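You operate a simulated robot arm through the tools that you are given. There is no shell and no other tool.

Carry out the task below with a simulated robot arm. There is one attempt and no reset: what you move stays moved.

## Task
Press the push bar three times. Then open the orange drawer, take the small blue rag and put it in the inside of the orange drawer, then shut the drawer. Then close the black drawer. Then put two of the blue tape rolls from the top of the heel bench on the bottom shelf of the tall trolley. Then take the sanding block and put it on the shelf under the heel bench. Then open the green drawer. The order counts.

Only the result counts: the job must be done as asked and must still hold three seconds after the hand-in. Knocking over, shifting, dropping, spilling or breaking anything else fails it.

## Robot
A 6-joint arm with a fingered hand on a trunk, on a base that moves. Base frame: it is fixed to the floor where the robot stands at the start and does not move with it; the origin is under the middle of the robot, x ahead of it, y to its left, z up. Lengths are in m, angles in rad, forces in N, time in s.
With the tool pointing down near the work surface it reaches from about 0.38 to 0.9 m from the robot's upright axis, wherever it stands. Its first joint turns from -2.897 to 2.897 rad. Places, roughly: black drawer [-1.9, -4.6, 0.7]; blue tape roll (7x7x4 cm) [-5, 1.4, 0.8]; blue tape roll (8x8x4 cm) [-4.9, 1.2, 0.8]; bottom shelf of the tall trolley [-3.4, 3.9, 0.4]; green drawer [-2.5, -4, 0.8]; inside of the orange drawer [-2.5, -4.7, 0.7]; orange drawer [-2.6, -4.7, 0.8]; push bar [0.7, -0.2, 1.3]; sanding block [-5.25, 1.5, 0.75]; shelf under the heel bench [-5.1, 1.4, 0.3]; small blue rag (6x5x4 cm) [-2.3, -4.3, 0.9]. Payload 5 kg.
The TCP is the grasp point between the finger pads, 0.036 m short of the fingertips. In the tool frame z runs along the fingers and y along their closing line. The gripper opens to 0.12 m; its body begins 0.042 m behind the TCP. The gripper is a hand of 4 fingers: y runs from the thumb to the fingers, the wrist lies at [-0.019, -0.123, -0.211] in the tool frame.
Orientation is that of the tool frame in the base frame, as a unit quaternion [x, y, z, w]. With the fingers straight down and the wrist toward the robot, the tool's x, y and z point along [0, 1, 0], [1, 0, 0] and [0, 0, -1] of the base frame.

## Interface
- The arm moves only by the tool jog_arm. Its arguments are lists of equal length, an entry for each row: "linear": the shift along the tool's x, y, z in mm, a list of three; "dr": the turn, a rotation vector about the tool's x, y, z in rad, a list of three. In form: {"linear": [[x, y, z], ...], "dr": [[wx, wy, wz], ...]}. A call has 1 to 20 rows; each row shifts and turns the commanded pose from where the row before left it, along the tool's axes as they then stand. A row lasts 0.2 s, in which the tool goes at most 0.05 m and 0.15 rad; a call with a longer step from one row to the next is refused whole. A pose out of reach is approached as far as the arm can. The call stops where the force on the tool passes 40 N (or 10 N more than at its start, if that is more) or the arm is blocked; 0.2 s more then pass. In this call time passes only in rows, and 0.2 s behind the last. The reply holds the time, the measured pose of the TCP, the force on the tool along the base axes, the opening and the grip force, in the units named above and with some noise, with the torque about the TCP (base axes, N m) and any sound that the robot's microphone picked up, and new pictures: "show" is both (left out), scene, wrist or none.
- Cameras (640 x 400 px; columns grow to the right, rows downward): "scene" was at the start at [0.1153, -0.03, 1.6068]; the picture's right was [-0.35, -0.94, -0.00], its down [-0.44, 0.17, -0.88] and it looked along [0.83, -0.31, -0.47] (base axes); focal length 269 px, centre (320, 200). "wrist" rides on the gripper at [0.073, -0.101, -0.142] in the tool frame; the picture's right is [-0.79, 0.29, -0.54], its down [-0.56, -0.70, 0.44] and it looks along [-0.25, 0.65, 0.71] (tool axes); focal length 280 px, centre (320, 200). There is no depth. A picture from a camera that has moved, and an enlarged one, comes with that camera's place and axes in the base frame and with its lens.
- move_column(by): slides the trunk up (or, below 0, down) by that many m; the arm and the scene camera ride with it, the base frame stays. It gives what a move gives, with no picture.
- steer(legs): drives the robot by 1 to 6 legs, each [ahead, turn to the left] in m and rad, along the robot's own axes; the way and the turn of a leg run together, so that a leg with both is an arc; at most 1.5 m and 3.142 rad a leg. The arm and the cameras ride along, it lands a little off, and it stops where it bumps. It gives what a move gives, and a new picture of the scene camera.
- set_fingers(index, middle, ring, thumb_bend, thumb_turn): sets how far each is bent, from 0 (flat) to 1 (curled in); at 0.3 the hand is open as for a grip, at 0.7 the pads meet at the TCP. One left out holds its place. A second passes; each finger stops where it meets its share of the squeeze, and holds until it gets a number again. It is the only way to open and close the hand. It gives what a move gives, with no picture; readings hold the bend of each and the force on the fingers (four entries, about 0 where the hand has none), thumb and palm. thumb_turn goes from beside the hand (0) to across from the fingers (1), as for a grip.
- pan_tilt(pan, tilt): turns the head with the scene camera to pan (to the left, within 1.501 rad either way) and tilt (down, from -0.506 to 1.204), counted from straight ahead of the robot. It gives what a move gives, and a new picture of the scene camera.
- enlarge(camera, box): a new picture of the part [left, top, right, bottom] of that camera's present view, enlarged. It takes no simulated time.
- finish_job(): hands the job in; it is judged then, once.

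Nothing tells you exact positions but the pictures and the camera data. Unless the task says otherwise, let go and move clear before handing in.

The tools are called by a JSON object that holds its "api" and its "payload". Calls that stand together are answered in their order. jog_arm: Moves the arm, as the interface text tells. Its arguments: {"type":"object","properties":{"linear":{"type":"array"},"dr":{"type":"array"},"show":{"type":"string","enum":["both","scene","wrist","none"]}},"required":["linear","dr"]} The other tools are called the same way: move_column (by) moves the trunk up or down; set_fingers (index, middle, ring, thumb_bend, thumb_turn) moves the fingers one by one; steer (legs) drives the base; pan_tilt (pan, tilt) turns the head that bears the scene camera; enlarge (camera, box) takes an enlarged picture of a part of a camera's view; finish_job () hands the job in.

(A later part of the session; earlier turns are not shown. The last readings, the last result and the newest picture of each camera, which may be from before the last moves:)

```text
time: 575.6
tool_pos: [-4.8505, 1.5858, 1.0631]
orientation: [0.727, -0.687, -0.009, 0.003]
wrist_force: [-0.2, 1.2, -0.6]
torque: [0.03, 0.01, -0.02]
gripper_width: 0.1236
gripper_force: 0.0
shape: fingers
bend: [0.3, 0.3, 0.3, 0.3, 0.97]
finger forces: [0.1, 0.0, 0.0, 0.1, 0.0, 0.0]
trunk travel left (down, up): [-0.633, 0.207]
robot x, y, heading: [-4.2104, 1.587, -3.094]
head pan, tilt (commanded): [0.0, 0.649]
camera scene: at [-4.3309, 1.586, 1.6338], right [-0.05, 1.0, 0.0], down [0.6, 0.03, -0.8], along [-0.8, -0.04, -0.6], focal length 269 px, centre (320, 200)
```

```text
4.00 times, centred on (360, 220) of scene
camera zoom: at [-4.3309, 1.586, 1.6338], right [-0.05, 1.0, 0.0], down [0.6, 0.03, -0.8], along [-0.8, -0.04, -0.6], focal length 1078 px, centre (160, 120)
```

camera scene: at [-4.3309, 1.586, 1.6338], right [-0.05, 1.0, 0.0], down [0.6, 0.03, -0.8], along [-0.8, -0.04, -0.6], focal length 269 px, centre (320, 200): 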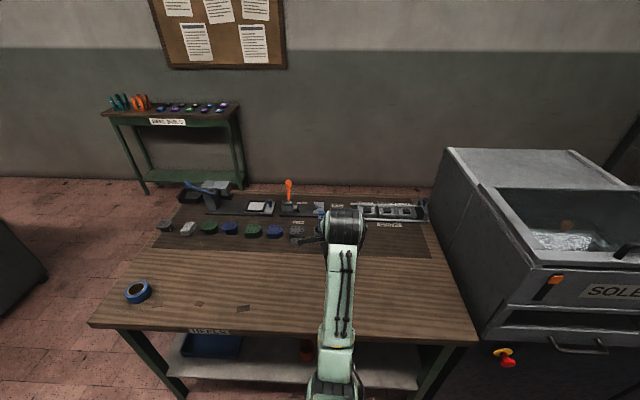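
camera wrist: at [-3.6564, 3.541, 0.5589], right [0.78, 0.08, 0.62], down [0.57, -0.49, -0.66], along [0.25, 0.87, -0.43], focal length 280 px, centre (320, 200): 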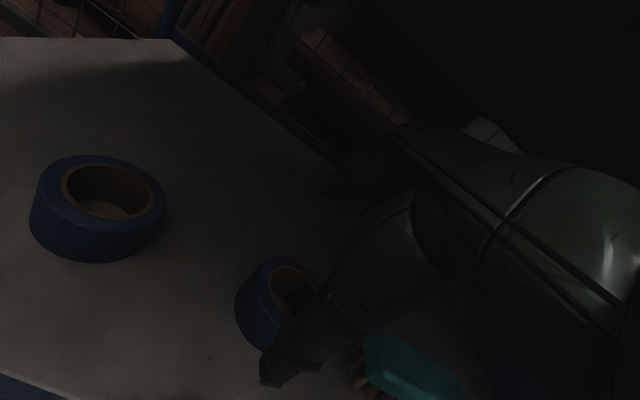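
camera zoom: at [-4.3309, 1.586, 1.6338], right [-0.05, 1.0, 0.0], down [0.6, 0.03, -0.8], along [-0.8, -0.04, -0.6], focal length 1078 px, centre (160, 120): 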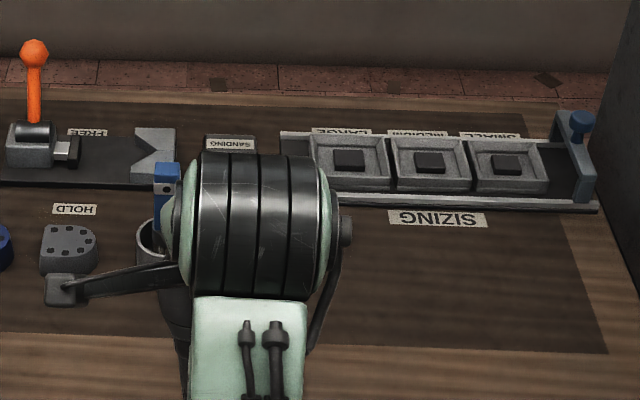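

The block's top reads "SANDING" at about (-5.343, 1.622), with about 3 cm free on either side. I'll straighten my heading and move up close to the bench, then reach over to it.

{"api": "steer", "payload": {"legs": [[0, -0.048], [0.23, 0]]}}

{"api": "jog_arm", "payload": {"linear": [[0, 40, 0], [0, 40, 0], [0, 40, 0], [0, 40, 0], [0, 40, 0]], "dr": [[0, 0, 0], [0, 0, 0], [-0.05, 0, 0], [-0.05, 0, 0], [-0.05, 0, 0]], "show": "both"}}

```text
time: 577.9
tool_pos: [-5.0828, 1.6142, 1.0615]
orientation: [0.711, -0.703, -0.01, 0.003]
wrist_force: [0.7, 0.0, -0.5]
torque: [-0.01, 0.0, 0.0]
gripper_width: 0.1236
gripper_force: 0.1
shape: fingers
bend: [0.3, 0.3, 0.3, 0.3, 0.97]
finger forces: [0.1, 0.1, 0.0, 0.0, 0.0, 0.0]
trunk travel left (down, up): [-0.633, 0.207]
robot x, y, heading: [-4.4493, 1.5873, -3.142]
head pan, tilt (commanded): [0.0, 0.649]
camera scene: at [-4.5654, 1.591, 1.6337], right [0.0, 1.0, 0.0], down [0.6, 0.0, -0.8], along [-0.8, 0.0, -0.6], focal length 269 px, centre (320, 200)
```

scene: 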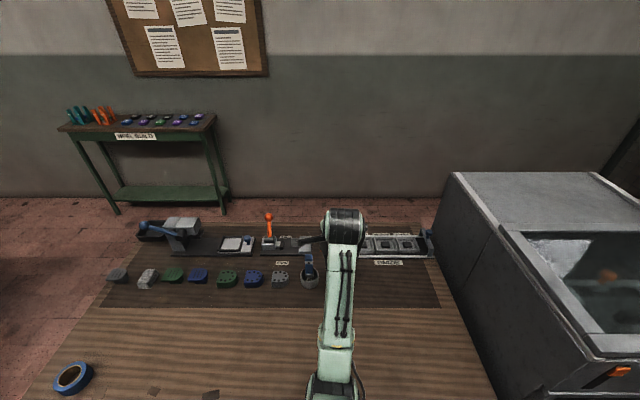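

```text
time: 579.1
tool_pos: [-5.2848, 1.6132, 1.0702]
orientation: [0.708, -0.701, -0.063, 0.056]
wrist_force: [-0.2, 0.4, -0.2]
torque: [-0.02, 0.02, 0.02]
gripper_width: 0.1234
gripper_force: 0.1
shape: fingers
bend: [0.3, 0.3, 0.3, 0.3, 0.97]
finger forces: [0.1, 0.0, 0.0, 0.0, 0.0, 0.0]
trunk travel left (down, up): [-0.633, 0.207]
robot x, y, heading: [-4.4477, 1.5889, -3.144]
head pan, tilt (commanded): [0.0, 0.649]
camera scene: at [-4.5662, 1.591, 1.6336], right [0.0, 1.0, 0.0], down [0.61, 0.0, -0.8], along [-0.8, 0.0, -0.61], focal length 269 px, centre (320, 200)
camera wrist: at [-5.16, 1.5398, 1.1935], right [-0.2, 0.78, 0.59], down [0.61, 0.57, -0.55], along [-0.77, 0.25, -0.59], focal length 280 px, centre (320, 200)
```

scene: 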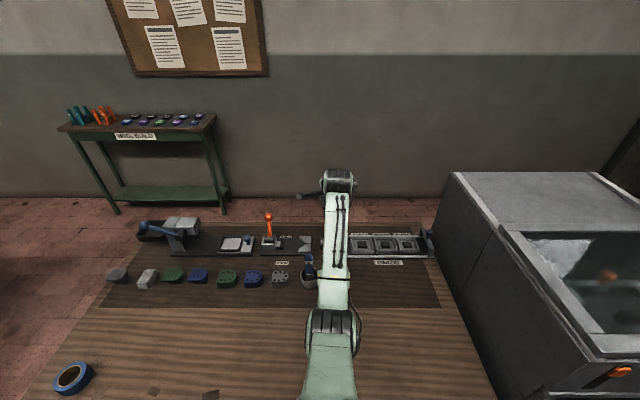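
wrist: 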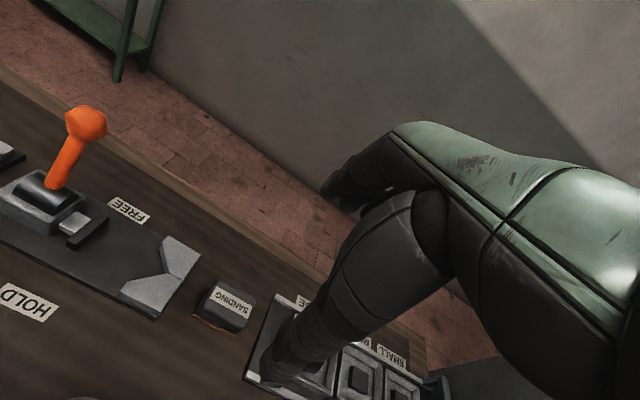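

No limits flagged, and the block is in view. I'll zoom in to see its exact outline and how it is turned.

{"api": "enlarge", "payload": {"camera": "wrist", "box": [140, 230, 340, 380]}}

```text
2.67 times, centred on (240, 305) of wrist
camera zoom: at [-5.16, 1.5398, 1.1935], right [-0.2, 0.78, 0.59], down [0.61, 0.57, -0.55], along [-0.77, 0.25, -0.59], focal length 748 px, centre (533, -80)
```

zoom: 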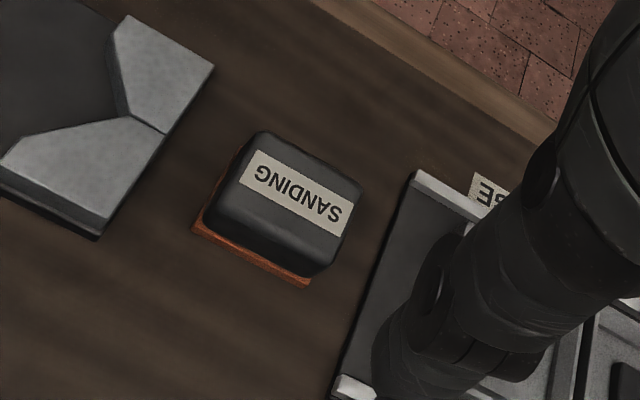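

The block is square to the table: x -5.317 to -5.36, y 1.587 to 1.651. I'll centre the hand over it and reduce the tilt so both sides of the grip are level.

{"api": "jog_arm", "payload": {"linear": [[4, 26, 4.5], [4, 26, 4.5], [0, 0, 0]], "dr": [[0.05, 0, 0], [0.05, 0, 0], [0.04, 0, 0]], "show": "wrist"}}

```text
time: 579.9
tool_pos: [-5.3344, 1.605, 1.071]
orientation: [0.711, -0.703, -0.015, 0.007]
wrist_force: [0.5, 0.4, 0.1]
torque: [-0.01, 0.01, 0.02]
gripper_width: 0.1232
gripper_force: 0.0
shape: fingers
bend: [0.3, 0.3, 0.3, 0.3, 0.97]
finger forces: [0.0, 0.0, 0.0, 0.0, 0.0, 0.1]
trunk travel left (down, up): [-0.633, 0.207]
robot x, y, heading: [-4.4503, 1.5897, -3.136]
head pan, tilt (commanded): [0.0, 0.649]
camera wrist: at [-5.2288, 1.5323, 1.209], right [-0.28, 0.78, 0.56], down [0.68, 0.57, -0.46], along [-0.68, 0.25, -0.69], focal length 280 px, centre (320, 200)
```

wrist: 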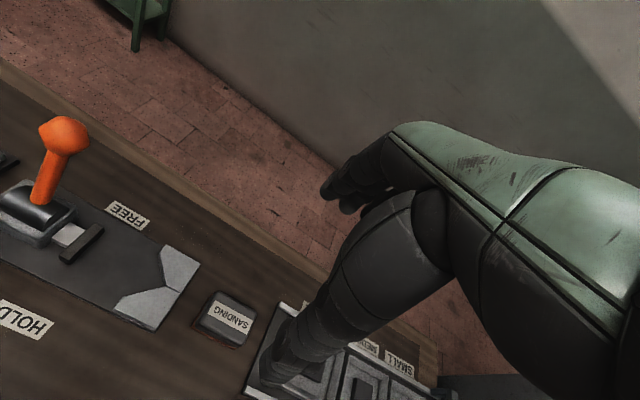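

Reached without limits and centred within a few millimetres. Descending with the trunk, checking halfway.

{"api": "move_column", "payload": {"by": -0.15}}

{"api": "enlarge", "payload": {"camera": "wrist", "box": [0, 0, 640, 400]}}

{"api": "enlarge", "payload": {"camera": "scene", "box": [260, 130, 420, 230]}}

```text
time: 581.6
tool_pos: [-5.3342, 1.6049, 0.9198]
orientation: [0.711, -0.703, -0.013, 0.006]
wrist_force: [0.3, 0.4, -0.2]
torque: [0.01, 0.03, -0.01]
gripper_width: 0.1232
gripper_force: 0.0
shape: fingers
bend: [0.3, 0.3, 0.3, 0.3, 0.97]
finger forces: [0.1, 0.0, 0.0, 0.0, 0.1, 0.0]
trunk travel left (down, up): [-0.483, 0.357]
robot x, y, heading: [-4.4458, 1.5862, -3.137]
head pan, tilt (commanded): [0.0, 0.649]
```

```text
1.00 times, centred on (320, 200) of wrist (not enlarged: the box is as wide or as high as the picture)
camera zoom: at [-5.2289, 1.5323, 1.0585], right [-0.28, 0.78, 0.56], down [0.68, 0.57, -0.46], along [-0.68, 0.25, -0.69], focal length 280 px, centre (320, 200)
```

zoom: 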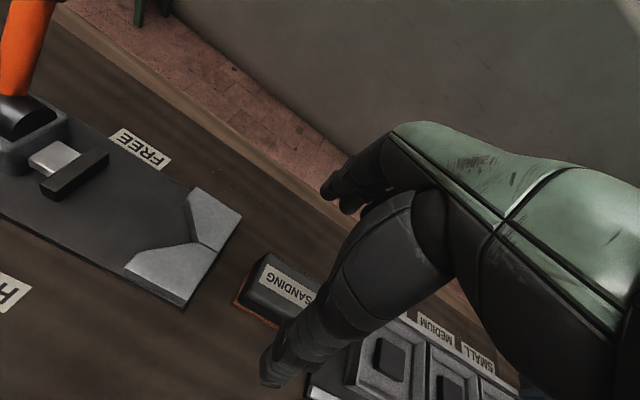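

```text
4.00 times, centred on (340, 180) of scene
camera zoom: at [-4.565, 1.5911, 1.4837], right [0.0, 1.0, 0.0], down [0.6, 0.0, -0.8], along [-0.8, 0.0, -0.6], focal length 1078 px, centre (240, 280)
```

zoom: 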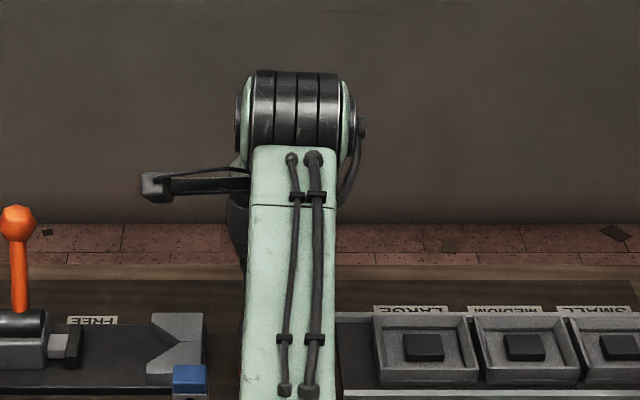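

All clear around the hand. Down the rest and grip.

{"api": "move_column", "payload": {"by": -0.077}}

{"api": "set_fingers", "payload": {"index": 0.66, "middle": 0.66, "ring": 0.66, "thumb_bend": 0.62}}

{"api": "enlarge", "payload": {"camera": "wrist", "box": [0, 0, 640, 400]}}

```text
time: 582.8
tool_pos: [-5.3358, 1.6069, 0.8433]
orientation: [0.71, -0.704, -0.014, 0.006]
wrist_force: [-0.1, 0.1, 0.2]
torque: [0.01, -0.01, -0.01]
gripper_width: 0.1233
gripper_force: 0.0
shape: fingers
bend: [0.3, 0.3, 0.3, 0.3, 0.97]
finger forces: [0.0, 0.0, 0.1, 0.1, 0.1, 0.0]
trunk travel left (down, up): [-0.406, 0.434]
robot x, y, heading: [-4.4465, 1.5933, -3.143]
head pan, tilt (commanded): [0.0, 0.649]
```

```text
time: 583.8
tool_pos: [-5.3358, 1.6046, 0.8425]
orientation: [0.711, -0.703, -0.014, 0.006]
wrist_force: [-0.3, -0.2, 0.0]
torque: [-0.03, -0.04, 0.02]
gripper_width: 0.0455
gripper_force: 12.4
shape: fingers
bend: [0.6, 0.62, 0.64, 0.56, 0.96]
finger forces: [5.8, 4.5, 2.3, 0.0, 12.3, 0.1]
trunk travel left (down, up): [-0.406, 0.434]
robot x, y, heading: [-4.4498, 1.5899, -3.138]
head pan, tilt (commanded): [0.0, 0.649]
```

```text
1.00 times, centred on (320, 200) of wrist (not enlarged: the box is as wide or as high as the picture)
camera zoom: at [-5.2291, 1.5323, 0.9813], right [-0.28, 0.78, 0.56], down [0.68, 0.57, -0.46], along [-0.68, 0.25, -0.69], focal length 280 px, centre (320, 200)
```

zoom: 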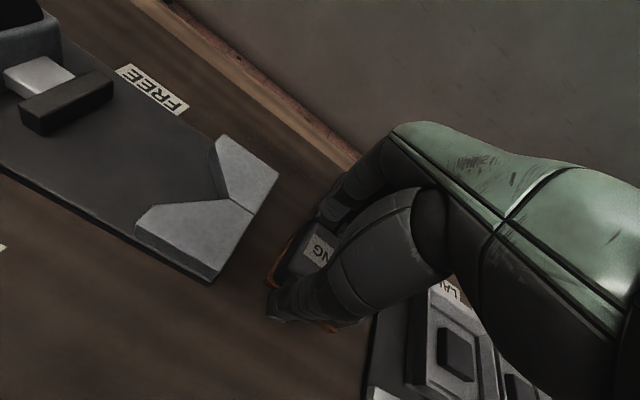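

The block is gripped. I'll tighten slightly and lift straight up.

{"api": "set_fingers", "payload": {"index": 0.7, "middle": 0.72, "ring": 0.74, "thumb_bend": 0.66}}

{"api": "move_column", "payload": {"by": 0.22}}

{"api": "enlarge", "payload": {"camera": "wrist", "box": [0, 0, 640, 400]}}

```text
time: 584.8
tool_pos: [-5.335, 1.6064, 0.8422]
orientation: [0.711, -0.703, -0.013, 0.006]
wrist_force: [0.1, -1.1, 0.0]
torque: [0.0, 0.0, 0.0]
gripper_width: 0.0456
gripper_force: 22.3
shape: fingers
bend: [0.62, 0.65, 0.68, 0.55, 0.94]
finger forces: [8.4, 7.5, 7.0, 0.0, 22.9, 0.0]
trunk travel left (down, up): [-0.406, 0.434]
robot x, y, heading: [-4.4487, 1.5937, -3.135]
head pan, tilt (commanded): [0.0, 0.649]
```

```text
time: 587.1
tool_pos: [-5.336, 1.6042, 1.0616]
orientation: [0.711, -0.703, -0.014, 0.006]
wrist_force: [-0.6, 0.5, -1.1]
torque: [-0.02, 0.0, 0.0]
gripper_width: 0.0458
gripper_force: 22.9
shape: fingers
bend: [0.62, 0.65, 0.68, 0.55, 0.94]
finger forces: [8.4, 7.6, 6.8, 0.0, 22.8, 0.0]
trunk travel left (down, up): [-0.626, 0.214]
robot x, y, heading: [-4.4466, 1.5874, -3.137]
head pan, tilt (commanded): [0.0, 0.649]
```

```text
1.00 times, centred on (320, 200) of wrist (not enlarged: the box is as wide or as high as the picture)
camera zoom: at [-5.2293, 1.5323, 1.201], right [-0.28, 0.78, 0.56], down [0.68, 0.57, -0.46], along [-0.68, 0.25, -0.69], focal length 280 px, centre (320, 200)
```

zoom: 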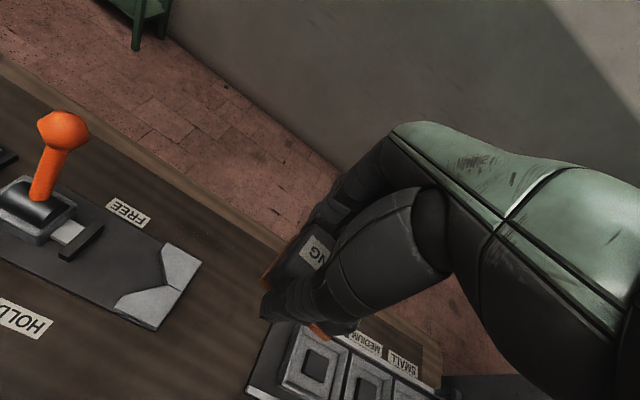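

The sanding block is held and clear. I'll back away from the bench, tuck the arm, and lower the trunk to look at the shelf under the bench.

{"api": "steer", "payload": {"legs": [[-0.6, 0]]}}

{"api": "jog_arm", "payload": {"linear": [[0, -40, 0], [0, -40, 0], [0, -40, 0], [0, -40, 0], [0, -40, 0]], "dr": [[0, 0, 0], [0, 0, 0], [0, 0, 0], [0, 0, 0], [0, 0, 0]], "show": "none"}}

{"api": "move_column", "payload": {"by": -0.4}}

{"api": "move_column", "payload": {"by": -0.2}}

{"api": "pan_tilt", "payload": {"pan": 0.0, "tilt": 0.6}}

```text
time: 590.8
tool_pos: [-4.7326, 1.6131, 1.0623]
orientation: [-0.707, 0.707, 0.014, -0.007]
wrist_force: [-1.1, -0.2, -1.0]
torque: [-0.02, 0.05, -0.01]
gripper_width: 0.0457
gripper_force: 22.8
shape: fingers
bend: [0.62, 0.65, 0.71, 0.55, 0.94]
finger forces: [8.4, 7.7, 6.9, 0.1, 23.0, 0.0]
trunk travel left (down, up): [-0.626, 0.214]
robot x, y, heading: [-3.8463, 1.5869, 3.13]
head pan, tilt (commanded): [0.0, 0.649]
camera scene: at [-3.963, 1.5902, 1.6267], right [0.01, 1.0, 0.0], down [0.6, -0.01, -0.8], along [-0.8, 0.01, -0.6], focal length 269 px, centre (320, 200)
```

scene: 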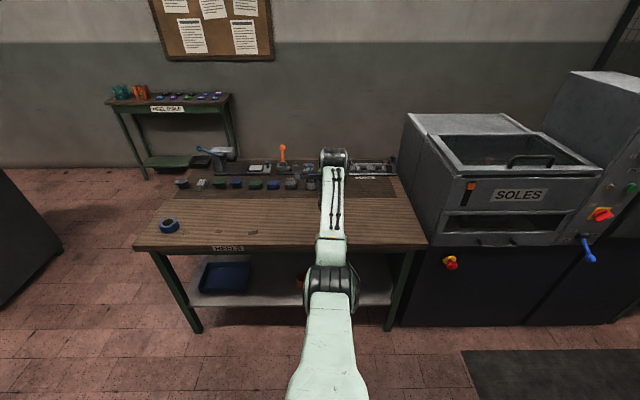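

```text
time: 592.0
tool_pos: [-4.5308, 1.6135, 1.0554]
orientation: [-0.707, 0.707, 0.014, -0.006]
wrist_force: [-0.2, -0.1, -0.5]
torque: [-0.02, 0.04, 0.01]
gripper_width: 0.0451
gripper_force: 23.0
shape: fingers
bend: [0.62, 0.65, 0.71, 0.55, 0.94]
finger forces: [8.4, 7.4, 6.6, 0.0, 22.4, 0.0]
trunk travel left (down, up): [-0.626, 0.214]
robot x, y, heading: [-3.8467, 1.59, 3.136]
head pan, tilt (commanded): [0.0, 0.649]
```

```text
time: 595.8
tool_pos: [-4.532, 1.6136, 0.655]
orientation: [-0.707, 0.707, 0.013, -0.007]
wrist_force: [0.1, 0.1, -1.2]
torque: [0.01, 0.03, 0.02]
gripper_width: 0.0458
gripper_force: 22.4
shape: fingers
bend: [0.62, 0.65, 0.71, 0.55, 0.94]
finger forces: [8.4, 7.3, 6.7, 0.2, 22.5, 0.0]
trunk travel left (down, up): [-0.226, 0.614]
robot x, y, heading: [-3.8466, 1.5902, 3.136]
head pan, tilt (commanded): [0.0, 0.649]
```

```text
time: 598.0
tool_pos: [-4.532, 1.6135, 0.4546]
orientation: [0.707, -0.707, -0.013, 0.007]
wrist_force: [-0.3, -0.7, -1.2]
torque: [-0.01, 0.02, 0.0]
gripper_width: 0.0456
gripper_force: 22.6
shape: fingers
bend: [0.62, 0.65, 0.71, 0.55, 0.94]
finger forces: [8.4, 7.2, 6.8, 0.0, 22.5, 0.1]
trunk travel left (down, up): [-0.026, 0.814]
robot x, y, heading: [-3.8433, 1.586, 3.136]
head pan, tilt (commanded): [0.0, 0.649]
```

```text
time: 598.6
tool_pos: [-4.5308, 1.613, 0.4556]
orientation: [-0.707, 0.707, 0.013, -0.006]
wrist_force: [0.0, 0.8, -0.8]
torque: [-0.04, 0.0, -0.01]
gripper_width: 0.0455
gripper_force: 22.7
shape: fingers
bend: [0.62, 0.65, 0.71, 0.55, 0.94]
finger forces: [8.4, 7.4, 6.7, 0.0, 22.5, 0.1]
trunk travel left (down, up): [-0.026, 0.814]
robot x, y, heading: [-3.8459, 1.5895, 3.133]
head pan, tilt (commanded): [0.0, 0.6]
camera scene: at [-3.9644, 1.5902, 1.0309], right [0.01, 1.0, 0.0], down [0.57, -0.01, -0.82], along [-0.82, 0.01, -0.57], focal length 269 px, centre (320, 200)
```

scene: 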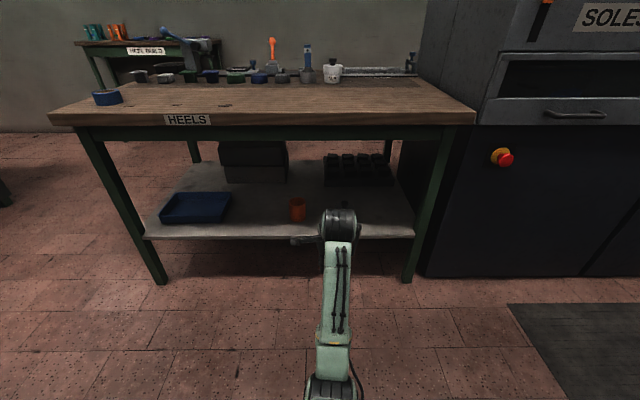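

I can see the shelf (z ≈ 0.29-0.30, front edge x ≈ -4.80): blue tray on the left up to y ≈ 1.20, orange cup at y ≈ 1.51, a grey weight at 1.71. The free stretch around y ≈ 1.34 suits the block. I'll line up there and come in low.

{"api": "jog_arm", "payload": {"linear": [[43, 0, 13], [43, 0, 13], [43, 0, 13], [43, 0, 13], [43, 0, 13], [43, 0, 13]], "dr": [[0, 0, 0], [0, 0, 0], [0, 0, 0], [0, 0, 0], [0, 0, 0], [0, 0, 0]], "show": "both"}}

```text
time: 600.0
tool_pos: [-4.5357, 1.3563, 0.3743]
orientation: [-0.707, 0.707, 0.013, -0.007]
wrist_force: [0.3, -0.3, -1.2]
torque: [-0.02, 0.0, 0.01]
gripper_width: 0.0456
gripper_force: 21.8
shape: fingers
bend: [0.62, 0.65, 0.71, 0.55, 0.94]
finger forces: [8.3, 7.3, 6.4, 0.0, 22.1, 0.1]
trunk travel left (down, up): [-0.026, 0.814]
robot x, y, heading: [-3.848, 1.5883, 3.133]
head pan, tilt (commanded): [0.0, 0.6]
camera scene: at [-3.9644, 1.5901, 1.031], right [0.01, 1.0, 0.0], down [0.57, -0.01, -0.82], along [-0.82, 0.01, -0.57], focal length 269 px, centre (320, 200)
camera wrist: at [-4.4299, 1.2824, 0.5132], right [-0.27, 0.78, 0.56], down [0.69, 0.56, -0.46], along [-0.67, 0.26, -0.69], focal length 280 px, centre (320, 200)
```

scene: 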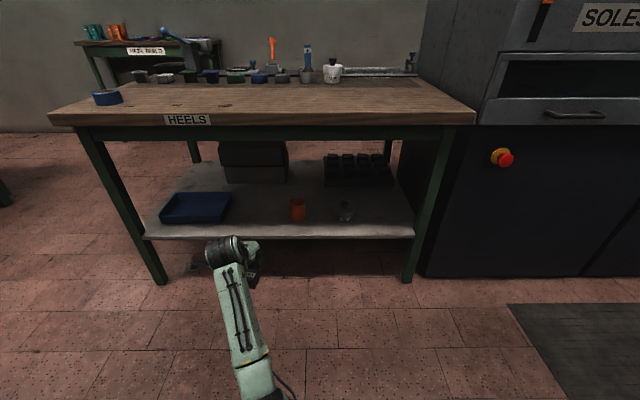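
wrist: 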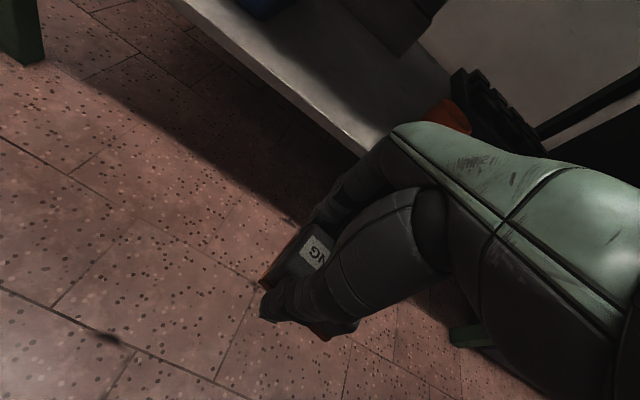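

The path in is clear on both sides. I'll drive in slowly in two steps.

{"api": "steer", "payload": {"legs": [[0.2, 0]]}}

{"api": "enlarge", "payload": {"camera": "wrist", "box": [0, 0, 640, 400]}}

{"api": "enlarge", "payload": {"camera": "scene", "box": [140, 140, 380, 290]}}

```text
time: 601.7
tool_pos: [-4.7356, 1.3585, 0.3743]
orientation: [0.708, -0.706, -0.013, 0.006]
wrist_force: [-0.6, 0.6, -0.9]
torque: [0.02, 0.02, 0.01]
gripper_width: 0.0452
gripper_force: 22.2
shape: fingers
bend: [0.62, 0.65, 0.71, 0.55, 0.94]
finger forces: [8.4, 7.4, 6.5, 0.1, 22.1, 0.1]
trunk travel left (down, up): [-0.026, 0.814]
robot x, y, heading: [-4.0474, 1.5891, 3.131]
head pan, tilt (commanded): [0.0, 0.6]
camera scene: at [-4.1654, 1.5915, 1.0309], right [0.01, 1.0, 0.0], down [0.57, 0.0, -0.82], along [-0.82, 0.01, -0.57], focal length 269 px, centre (320, 200)
```

scene: 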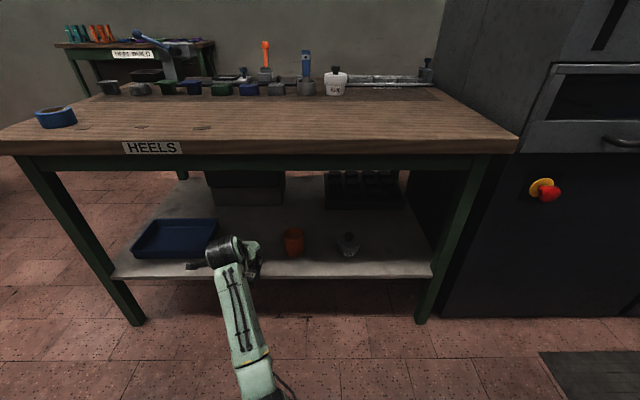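

```text
1.00 times, centred on (320, 200) of wrist (not enlarged: the box is as wide or as high as the picture)
camera zoom: at [-4.6303, 1.2835, 0.5131], right [-0.27, 0.78, 0.56], down [0.69, 0.57, -0.46], along [-0.67, 0.26, -0.69], focal length 280 px, centre (320, 200)
```

zoom: 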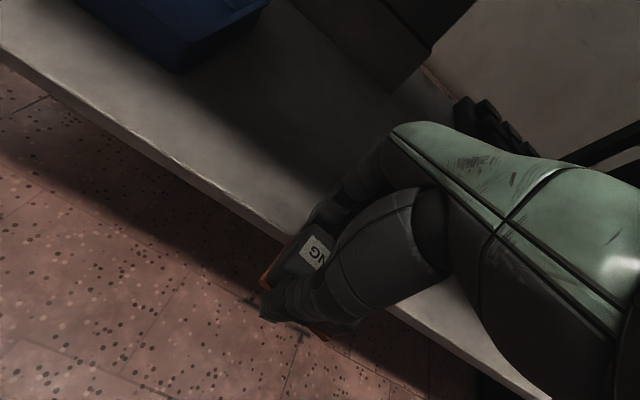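

```text
2.67 times, centred on (260, 215) of scene
camera zoom: at [-4.1654, 1.5915, 1.0309], right [0.01, 1.0, 0.0], down [0.57, 0.0, -0.82], along [-0.82, 0.01, -0.57], focal length 718 px, centre (480, 160)
```

zoom: 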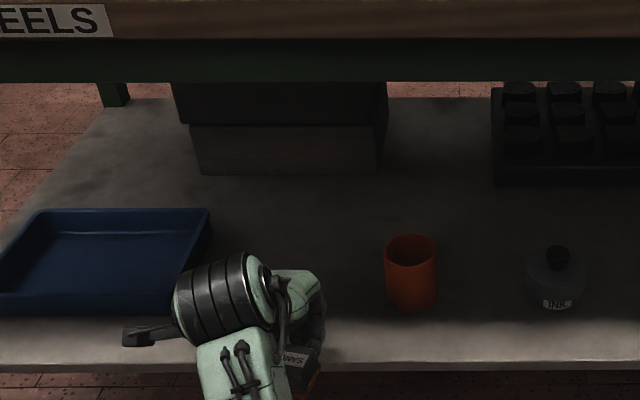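

Still clear: the block is just above the shelf edge (x ≈ -4.775). Another 13 cm in.

{"api": "steer", "payload": {"legs": [[0.13, 0]]}}

{"api": "enlarge", "payload": {"camera": "wrist", "box": [0, 0, 640, 400]}}

{"api": "enlarge", "payload": {"camera": "scene", "box": [140, 140, 380, 290]}}

```text
time: 603.0
tool_pos: [-4.8636, 1.358, 0.3749]
orientation: [0.708, -0.706, -0.013, 0.006]
wrist_force: [-0.6, -0.7, -0.2]
torque: [0.01, 0.01, -0.02]
gripper_width: 0.0455
gripper_force: 22.7
shape: fingers
bend: [0.62, 0.65, 0.71, 0.55, 0.94]
finger forces: [8.3, 7.3, 6.5, 0.1, 22.0, 0.0]
trunk travel left (down, up): [-0.026, 0.814]
robot x, y, heading: [-4.1745, 1.5867, 3.133]
head pan, tilt (commanded): [0.0, 0.6]
camera scene: at [-4.2937, 1.5922, 1.0309], right [0.01, 1.0, 0.0], down [0.57, 0.0, -0.82], along [-0.82, 0.01, -0.57], focal length 269 px, centre (320, 200)
```

scene: 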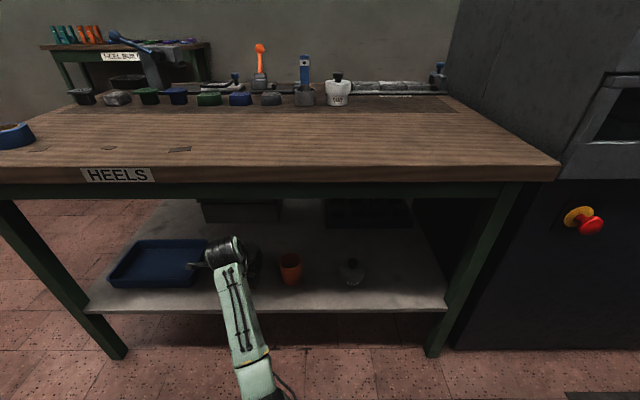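

```text
1.00 times, centred on (320, 200) of wrist (not enlarged: the box is as wide or as high as the picture)
camera zoom: at [-4.7583, 1.2838, 0.5131], right [-0.28, 0.78, 0.56], down [0.69, 0.57, -0.46], along [-0.67, 0.26, -0.69], focal length 280 px, centre (320, 200)
```

zoom: 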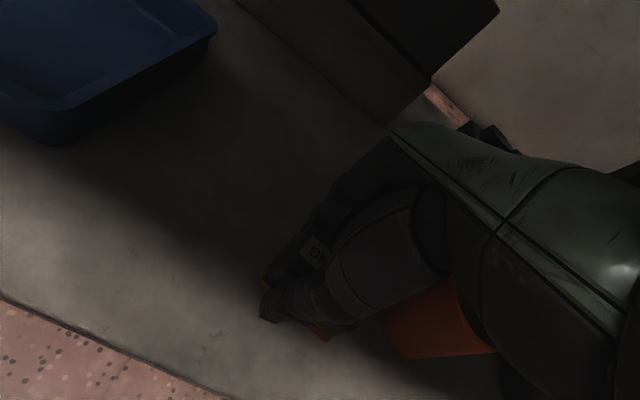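

```text
2.67 times, centred on (260, 215) of scene
camera zoom: at [-4.2937, 1.5922, 1.0309], right [0.01, 1.0, 0.0], down [0.57, 0.0, -0.82], along [-0.82, 0.01, -0.57], focal length 718 px, centre (480, 160)
```

zoom: 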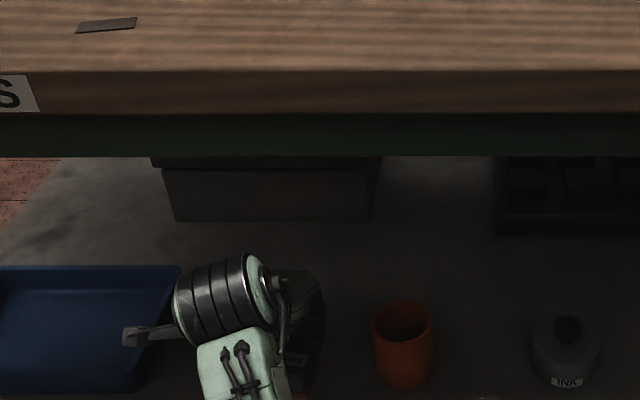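

The block is 9 cm inside the shelf edge and the cup is 4 cm clear. Lowering gently until it touches.

{"api": "jog_arm", "payload": {"linear": [[0, 0, 12], [0, 0, 8], [0, 0, 4], [0, 0, 4], [0, 0, 3], [0, 0, 3]], "dr": [[0, 0, 0], [0, 0, 0], [0, 0, 0], [0, 0, 0], [0, 0, 0], [0, 0, 0]], "show": "none"}}

```text
time: 604.5
tool_pos: [-4.8656, 1.359, 0.3405]
orientation: [0.707, -0.707, -0.016, 0.007]
wrist_force: [0.9, 0.9, 4.8]
torque: [-0.14, -0.15, 0.05]
gripper_width: 0.0453
gripper_force: 21.9
shape: fingers
bend: [0.62, 0.65, 0.71, 0.55, 0.94]
finger forces: [8.4, 7.2, 6.4, 0.0, 22.3, 0.1]
trunk travel left (down, up): [-0.026, 0.814]
robot x, y, heading: [-4.1774, 1.5861, 3.136]
head pan, tilt (commanded): [0.0, 0.6]
```

It has touched down (about 5 N). Opening the fingers in two steps, then raising.

{"api": "set_fingers", "payload": {"index": 0.5, "middle": 0.5, "ring": 0.5, "thumb_bend": 0.48}}

{"api": "jog_arm", "payload": {"linear": [[0, 0, -5]], "dr": [[0, 0, 0]], "show": "none"}}

{"api": "set_fingers", "payload": {"index": 0.3, "middle": 0.3, "ring": 0.3, "thumb_bend": 0.3}}

{"api": "jog_arm", "payload": {"linear": [[0, 0, -15], [0, 0, -20], [0, 0, -15]], "dr": [[0, 0, 0], [0, 0, 0], [0, 0, 0]], "show": "wrist"}}

```text
time: 605.5
tool_pos: [-4.8652, 1.3598, 0.34]
orientation: [0.708, -0.706, -0.013, 0.006]
wrist_force: [-0.6, -0.8, 2.2]
torque: [-0.04, -0.06, -0.02]
gripper_width: 0.066
gripper_force: 1.0
shape: fingers
bend: [0.5, 0.5, 0.5, 0.49, 0.97]
finger forces: [0.0, 0.1, 0.0, 0.1, 2.3, 0.0]
trunk travel left (down, up): [-0.026, 0.814]
robot x, y, heading: [-4.1784, 1.5876, 3.133]
head pan, tilt (commanded): [0.0, 0.6]
```

```text
time: 605.9
tool_pos: [-4.8656, 1.3572, 0.3452]
orientation: [0.708, -0.706, -0.013, 0.005]
wrist_force: [-0.4, 0.5, 0.0]
torque: [-0.02, -0.03, 0.01]
gripper_width: 0.0666
gripper_force: 0.1
shape: fingers
bend: [0.5, 0.5, 0.5, 0.48, 0.97]
finger forces: [0.0, 0.0, 0.1, 0.0, 0.0, 0.0]
trunk travel left (down, up): [-0.026, 0.814]
robot x, y, heading: [-4.1777, 1.5887, 3.139]
head pan, tilt (commanded): [0.0, 0.6]
```

```text
time: 606.9
tool_pos: [-4.8649, 1.3582, 0.3443]
orientation: [0.708, -0.706, -0.013, 0.006]
wrist_force: [0.3, 0.3, 0.5]
torque: [-0.02, 0.01, 0.02]
gripper_width: 0.1231
gripper_force: 0.0
shape: fingers
bend: [0.3, 0.3, 0.3, 0.3, 0.97]
finger forces: [0.0, 0.0, 0.0, 0.1, 0.1, 0.0]
trunk travel left (down, up): [-0.026, 0.814]
robot x, y, heading: [-4.1738, 1.5914, 3.137]
head pan, tilt (commanded): [0.0, 0.6]
```

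```text
time: 607.6
tool_pos: [-4.8636, 1.3571, 0.3945]
orientation: [0.708, -0.706, -0.014, 0.006]
wrist_force: [-0.7, 0.0, -0.2]
torque: [-0.02, -0.01, 0.01]
gripper_width: 0.1233
gripper_force: 0.0
shape: fingers
bend: [0.3, 0.3, 0.3, 0.3, 0.97]
finger forces: [0.0, 0.1, 0.0, 0.0, 0.1, 0.0]
trunk travel left (down, up): [-0.026, 0.814]
robot x, y, heading: [-4.1738, 1.5881, 3.131]
head pan, tilt (commanded): [0.0, 0.6]
camera wrist: at [-4.7574, 1.284, 0.534], right [-0.28, 0.78, 0.56], down [0.69, 0.57, -0.46], along [-0.67, 0.26, -0.69], focal length 280 px, centre (320, 200)
```

wrist: 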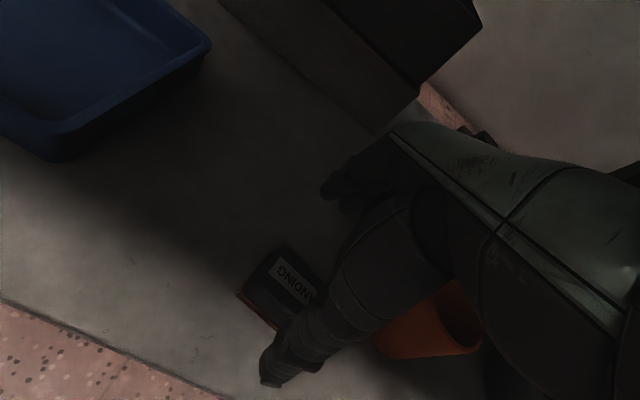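

The block lies flat on the shelf. Raising another centimetre and backing straight out.

{"api": "jog_arm", "payload": {"linear": [[0, 0, -10]], "dr": [[0, 0, 0]], "show": "none"}}

{"api": "steer", "payload": {"legs": [[-0.4, 0]]}}

{"api": "enlarge", "payload": {"camera": "scene", "box": [120, 120, 440, 320]}}

```text
time: 608.0
tool_pos: [-4.8621, 1.3584, 0.4062]
orientation: [0.708, -0.706, -0.013, 0.006]
wrist_force: [1.1, -0.5, 0.2]
torque: [-0.01, 0.0, -0.01]
gripper_width: 0.1231
gripper_force: 0.1
shape: fingers
bend: [0.3, 0.3, 0.3, 0.3, 0.97]
finger forces: [0.0, 0.0, 0.0, 0.0, 0.1, 0.0]
trunk travel left (down, up): [-0.026, 0.814]
robot x, y, heading: [-4.1759, 1.5889, 3.137]
head pan, tilt (commanded): [0.0, 0.6]
```

```text
time: 610.7
tool_pos: [-4.4716, 1.3563, 0.4058]
orientation: [-0.707, 0.707, 0.013, -0.006]
wrist_force: [0.0, -0.2, -0.2]
torque: [0.02, 0.03, 0.03]
gripper_width: 0.123
gripper_force: 0.0
shape: fingers
bend: [0.3, 0.3, 0.3, 0.3, 0.97]
finger forces: [0.1, 0.0, 0.0, 0.1, 0.0, 0.0]
trunk travel left (down, up): [-0.026, 0.814]
robot x, y, heading: [-3.7807, 1.585, 3.132]
head pan, tilt (commanded): [0.0, 0.6]
camera scene: at [-3.9014, 1.5897, 1.031], right [0.01, 1.0, 0.0], down [0.56, -0.01, -0.83], along [-0.82, 0.01, -0.56], focal length 269 px, centre (320, 200)
```

scene: 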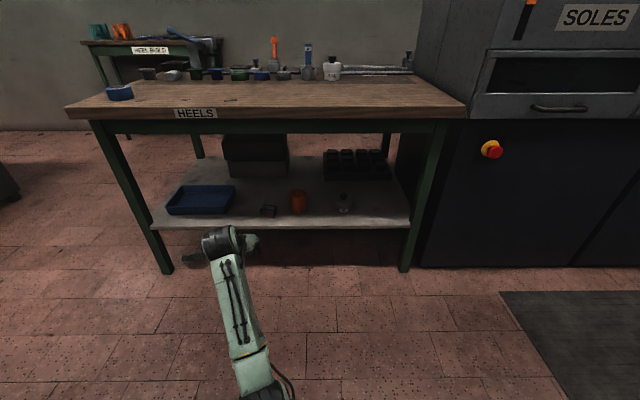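

```text
2.00 times, centred on (280, 220) of scene
camera zoom: at [-3.9014, 1.5897, 1.031], right [0.01, 1.0, 0.0], down [0.56, -0.01, -0.83], along [-0.82, 0.01, -0.56], focal length 539 px, centre (400, 160)
```

zoom: 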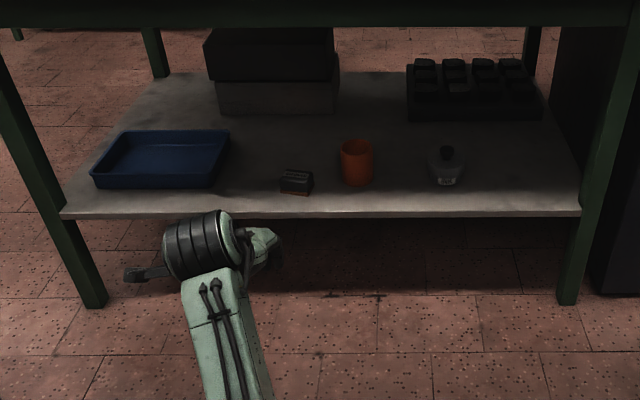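

The sanding block is on the shelf under the heel bench, nothing else moved. Last task: the green "INSOLES" drawer on the island. I'll put the arm in its travel pose, raise the trunk and drive back south.

{"api": "jog_arm", "payload": {"linear": [[-40, -7, 0], [-40, -7, 0], [-40, -7, 0], [-40, -7, 0], [-40, -7, 0], [-40, -7, 0], [-40, -7, 0], [-40, -7, 0], [-40, -7, 0], [-40, -7, 0], [-40, -7, 0], [-40, -7, 0], [-40, -7, 0], [-40, -7, 0]], "dr": [[0, 0, 0], [0, 0, 0], [0, 0, 0], [0, 0, 0], [0, 0, 0], [0, 0, 0], [0, 0, 0], [0, 0, 0], [0, 0, 0], [0, 0, 0], [0, 0, 0], [0, 0, 0], [0, 0, 0], [0, 0, 0]], "show": "none"}}

{"api": "move_column", "payload": {"by": 0.4}}

{"api": "steer", "payload": {"legs": [[0, 1.61]]}}

{"api": "pan_tilt", "payload": {"pan": 0.0, "tilt": 0.3}}

```text
time: 613.7
tool_pos: [-4.3715, 1.9163, 0.405]
orientation: [0.707, -0.707, -0.013, 0.006]
wrist_force: [0.9, -0.3, -0.3]
torque: [0.02, -0.03, -0.04]
gripper_width: 0.1232
gripper_force: 0.1
shape: fingers
bend: [0.3, 0.3, 0.3, 0.3, 0.98]
finger forces: [0.0, 0.0, 0.1, 0.0, 0.1, 0.1]
trunk travel left (down, up): [-0.026, 0.814]
robot x, y, heading: [-3.7803, 1.5869, 3.129]
head pan, tilt (commanded): [0.0, 0.6]
```

```text
time: 617.5
tool_pos: [-4.3718, 1.916, 0.8041]
orientation: [0.707, -0.707, -0.014, 0.007]
wrist_force: [0.8, -0.2, -0.5]
torque: [0.0, -0.01, -0.06]
gripper_width: 0.1232
gripper_force: 0.0
shape: fingers
bend: [0.3, 0.3, 0.3, 0.3, 0.98]
finger forces: [0.0, 0.0, 0.1, 0.1, 0.1, 0.0]
trunk travel left (down, up): [-0.426, 0.414]
robot x, y, heading: [-3.7824, 1.5856, 3.134]
head pan, tilt (commanded): [0.0, 0.6]
```

```text
time: 622.6
tool_pos: [-4.0797, 0.9798, 0.8055]
orientation: [1.0, 0.026, -0.004, 0.014]
wrist_force: [0.9, -0.5, 0.2]
torque: [-0.01, 0.01, -0.02]
gripper_width: 0.1232
gripper_force: 0.0
shape: fingers
bend: [0.3, 0.3, 0.3, 0.3, 0.98]
finger forces: [0.0, 0.1, 0.0, 0.0, 0.0, 0.0]
trunk travel left (down, up): [-0.426, 0.414]
robot x, y, heading: [-3.7837, 1.5873, -1.525]
head pan, tilt (commanded): [0.0, 0.6]
camera scene: at [-3.7779, 1.4703, 1.431], right [-1.0, -0.04, 0.0], down [-0.02, 0.56, -0.83], along [0.04, -0.82, -0.56], focal length 269 px, centre (320, 200)
```

scene: 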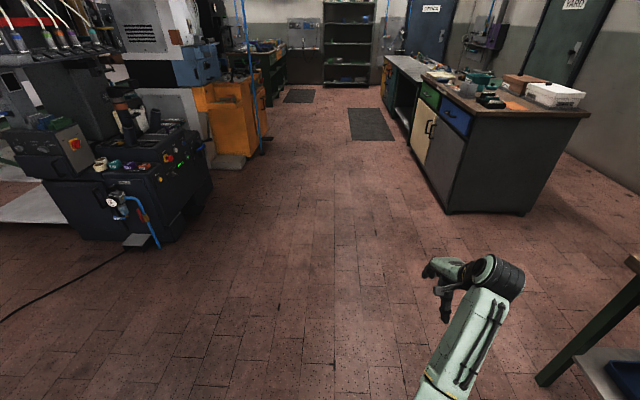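

```text
time: 623.4
tool_pos: [-4.0815, 0.9795, 0.8049]
orientation: [1.0, 0.026, -0.005, 0.014]
wrist_force: [0.2, 0.0, 0.1]
torque: [0.03, 0.02, -0.02]
gripper_width: 0.1231
gripper_force: 0.0
shape: fingers
bend: [0.3, 0.3, 0.3, 0.3, 0.98]
finger forces: [0.0, 0.1, 0.0, 0.0, 0.0, 0.0]
trunk travel left (down, up): [-0.426, 0.414]
robot x, y, heading: [-3.7858, 1.5858, -1.529]
head pan, tilt (commanded): [0.0, 0.3]
camera scene: at [-3.7778, 1.4653, 1.4584], right [-1.0, -0.04, 0.0], down [-0.01, 0.3, -0.95], along [0.04, -0.95, -0.3], focal length 269 px, centre (320, 200)
```

scene: 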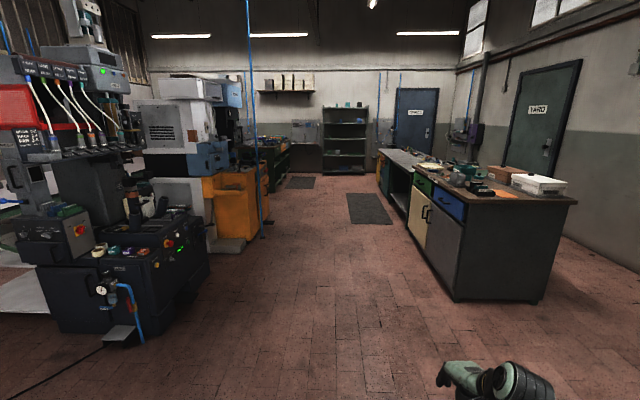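

The way south is clear. Driving back to the island's drawer side.

{"api": "steer", "payload": {"legs": [[1.5, -0.012], [1.5, 0], [1.5, 0], [0.9, 0], [0, 1.541]]}}

{"api": "pan_tilt", "payload": {"pan": -0.1, "tilt": 0.5}}

```text
time: 656.4
tool_pos: [-2.9753, -4.0862, 0.8048]
orientation: [0.677, 0.736, 0.007, 0.013]
wrist_force: [-0.1, 0.2, 0.6]
torque: [-0.05, 0.0, 0.03]
gripper_width: 0.123
gripper_force: 0.1
shape: fingers
bend: [0.3, 0.3, 0.3, 0.3, 0.98]
finger forces: [0.1, 0.0, 0.0, 0.0, 0.1, 0.0]
trunk travel left (down, up): [-0.426, 0.414]
robot x, y, heading: [-3.5875, -3.8094, 0.078]
head pan, tilt (commanded): [0.0, 0.3]
camera scene: at [-3.4667, -3.7951, 1.4585], right [0.07, -1.0, 0.0], down [-0.29, -0.02, -0.96], along [0.95, 0.07, -0.3], focal length 269 px, centre (320, 200)
```

scene: 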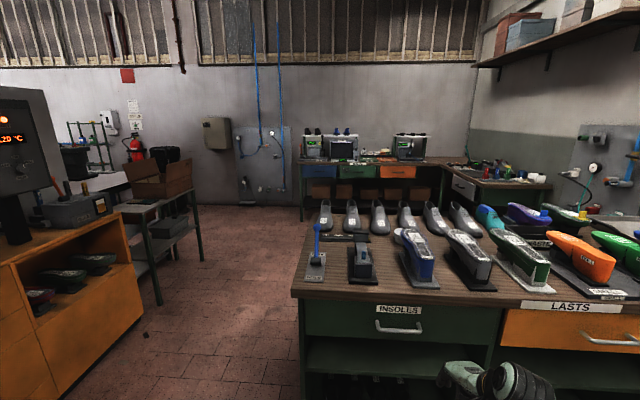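

```text
time: 657.2
tool_pos: [-2.9757, -4.0857, 0.8049]
orientation: [0.678, 0.735, 0.007, 0.013]
wrist_force: [0.1, 0.5, 0.1]
torque: [0.05, 0.01, -0.01]
gripper_width: 0.1231
gripper_force: 0.0
shape: fingers
bend: [0.3, 0.3, 0.3, 0.3, 0.98]
finger forces: [0.1, 0.1, 0.0, 0.0, 0.0, 0.0]
trunk travel left (down, up): [-0.426, 0.414]
robot x, y, heading: [-3.5873, -3.8071, 0.075]
head pan, tilt (commanded): [-0.099, 0.499]
camera scene: at [-3.4689, -3.8043, 1.4401], right [-0.03, -1.0, 0.0], down [-0.48, 0.01, -0.88], along [0.88, -0.02, -0.48], focal length 269 px, centre (320, 200)
```

scene: 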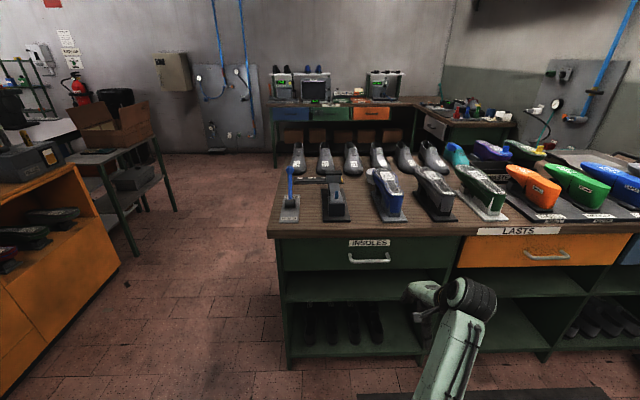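

The orange drawer is still shut, and the green handle is centred near (-2.717, -4.004, 0.78). I'll square up, lower the trunk and bring the hand level in front of it the same way as before.

{"api": "steer", "payload": {"legs": [[-0.04, -0.075]]}}

{"api": "move_column", "payload": {"by": -0.36}}

{"api": "jog_arm", "payload": {"linear": [[0, 0, 0], [0, 0, 0], [0, 0, 0], [0, 0, 0], [0, 0, 0], [0, 0, 0], [0, 0, 0], [0, 0, 0], [0, 0, 0], [0, 0, 0], [0, 0, 0]], "dr": [[-0.1402, 0, 0], [-0.1402, 0, 0], [-0.1402, 0, 0], [-0.1402, 0, 0], [-0.1402, 0, 0], [-0.1402, 0, 0], [-0.1402, 0, 0], [-0.1402, 0, 0], [-0.1402, 0, 0], [-0.1402, 0, 0], [-0.1402, 0, 0]], "show": "scene"}}

```text
time: 658.1
tool_pos: [-3.038, -4.1332, 0.8048]
orientation: [0.705, 0.709, 0.007, 0.015]
wrist_force: [-0.7, -0.8, 0.2]
torque: [0.0, -0.04, -0.01]
gripper_width: 0.1232
gripper_force: 0.0
shape: fingers
bend: [0.3, 0.3, 0.3, 0.3, 0.98]
finger forces: [0.0, 0.0, 0.1, 0.0, 0.0, 0.1]
trunk travel left (down, up): [-0.426, 0.414]
robot x, y, heading: [-3.6296, -3.8082, -0.0]
head pan, tilt (commanded): [-0.099, 0.499]
camera scene: at [-3.5106, -3.8156, 1.4403], right [-0.1, -0.99, 0.0], down [-0.47, 0.05, -0.88], along [0.87, -0.09, -0.48], focal length 269 px, centre (320, 200)
```

scene: 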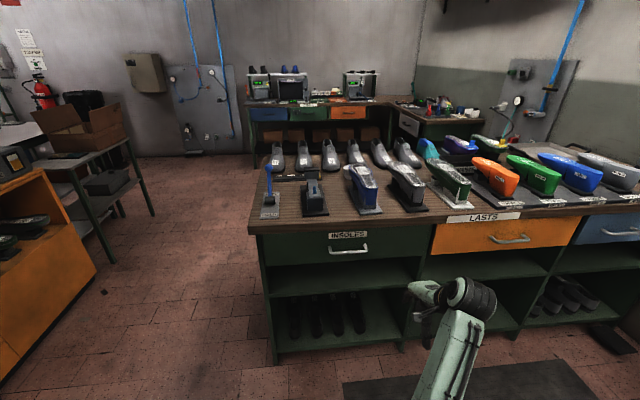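

```text
time: 661.6
tool_pos: [-3.0368, -4.1324, 0.4455]
orientation: [0.704, 0.71, 0.006, 0.014]
wrist_force: [0.1, 0.2, -0.4]
torque: [0.0, 0.0, -0.03]
gripper_width: 0.1232
gripper_force: 0.1
shape: fingers
bend: [0.3, 0.3, 0.3, 0.3, 0.98]
finger forces: [0.0, 0.0, 0.1, 0.0, 0.0, 0.0]
trunk travel left (down, up): [-0.066, 0.774]
robot x, y, heading: [-3.6308, -3.8063, -0.002]
head pan, tilt (commanded): [-0.099, 0.499]
```

```text
time: 664.0
tool_pos: [-3.0364, -4.1324, 0.4448]
orientation: [0.496, 0.504, 0.498, 0.502]
wrist_force: [-0.3, -0.2, 0.1]
torque: [-0.01, 0.01, 0.0]
gripper_width: 0.1233
gripper_force: 0.0
shape: fingers
bend: [0.3, 0.3, 0.3, 0.3, 0.98]
finger forces: [0.0, 0.1, 0.1, 0.0, 0.1, 0.1]
trunk travel left (down, up): [-0.066, 0.774]
robot x, y, heading: [-3.6284, -3.8088, -0.003]
head pan, tilt (commanded): [-0.099, 0.499]
camera scene: at [-3.5083, -3.8148, 1.0801], right [-0.1, -0.99, 0.0], down [-0.48, 0.05, -0.88], along [0.87, -0.09, -0.48], focal length 269 px, centre (320, 200)
```

scene: 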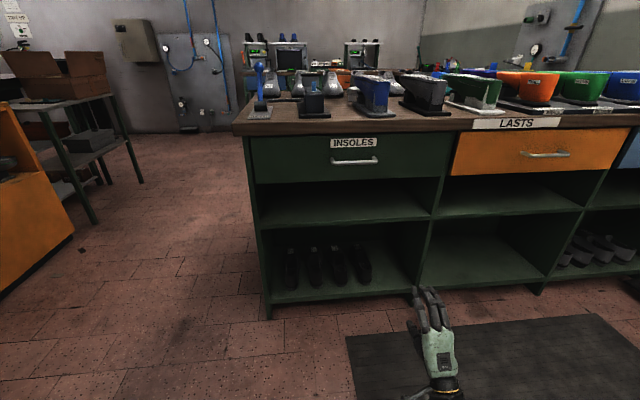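

Level without trouble. Now I'll raise to handle height and shift left, then check alignment.

{"api": "enlarge", "payload": {"camera": "scene", "box": [290, 120, 450, 220]}}

{"api": "jog_arm", "payload": {"linear": [[14.5, 33.3, 0], [14.5, 33.3, 0], [14.5, 33.3, 0], [14.5, 33.3, 0], [14.5, 33.3, 0], [14.5, 33.3, 0], [14.5, 33.3, 0], [14.5, 33.3, 0], [14.5, 33.3, 0], [14.5, 33.3, 0]], "dr": [[0, 0, 0], [0, 0, 0], [0, 0, 0], [0, 0, 0], [0, 0, 0], [0, 0, 0], [0, 0, 0], [0, 0, 0], [0, 0, 0], [0, 0, 0]], "show": "scene"}}

```text
4.00 times, centred on (370, 170) of scene
camera zoom: at [-3.5083, -3.8148, 1.0801], right [-0.1, -0.99, 0.0], down [-0.48, 0.05, -0.88], along [0.87, -0.09, -0.48], focal length 1078 px, centre (120, 320)
```

zoom: 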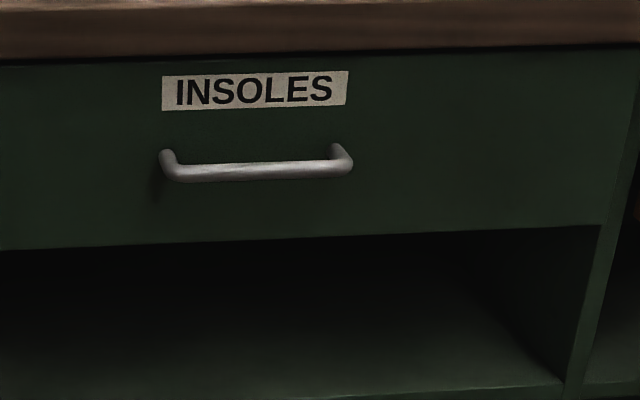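

```text
time: 666.2
tool_pos: [-3.039, -3.9845, 0.7759]
orientation: [0.496, 0.505, 0.499, 0.501]
wrist_force: [0.0, -0.3, 0.4]
torque: [0.0, -0.01, 0.02]
gripper_width: 0.1233
gripper_force: 0.1
shape: fingers
bend: [0.3, 0.3, 0.3, 0.3, 0.98]
finger forces: [0.1, 0.0, 0.1, 0.0, 0.0, 0.0]
trunk travel left (down, up): [-0.066, 0.774]
robot x, y, heading: [-3.6298, -3.8046, -0.001]
head pan, tilt (commanded): [-0.099, 0.499]
camera scene: at [-3.5082, -3.8148, 1.08], right [-0.1, -0.99, 0.0], down [-0.48, 0.05, -0.88], along [0.87, -0.09, -0.48], focal length 269 px, centre (320, 200)
```

scene: 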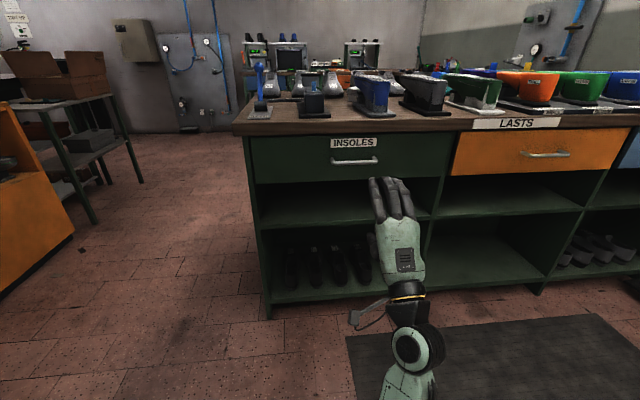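

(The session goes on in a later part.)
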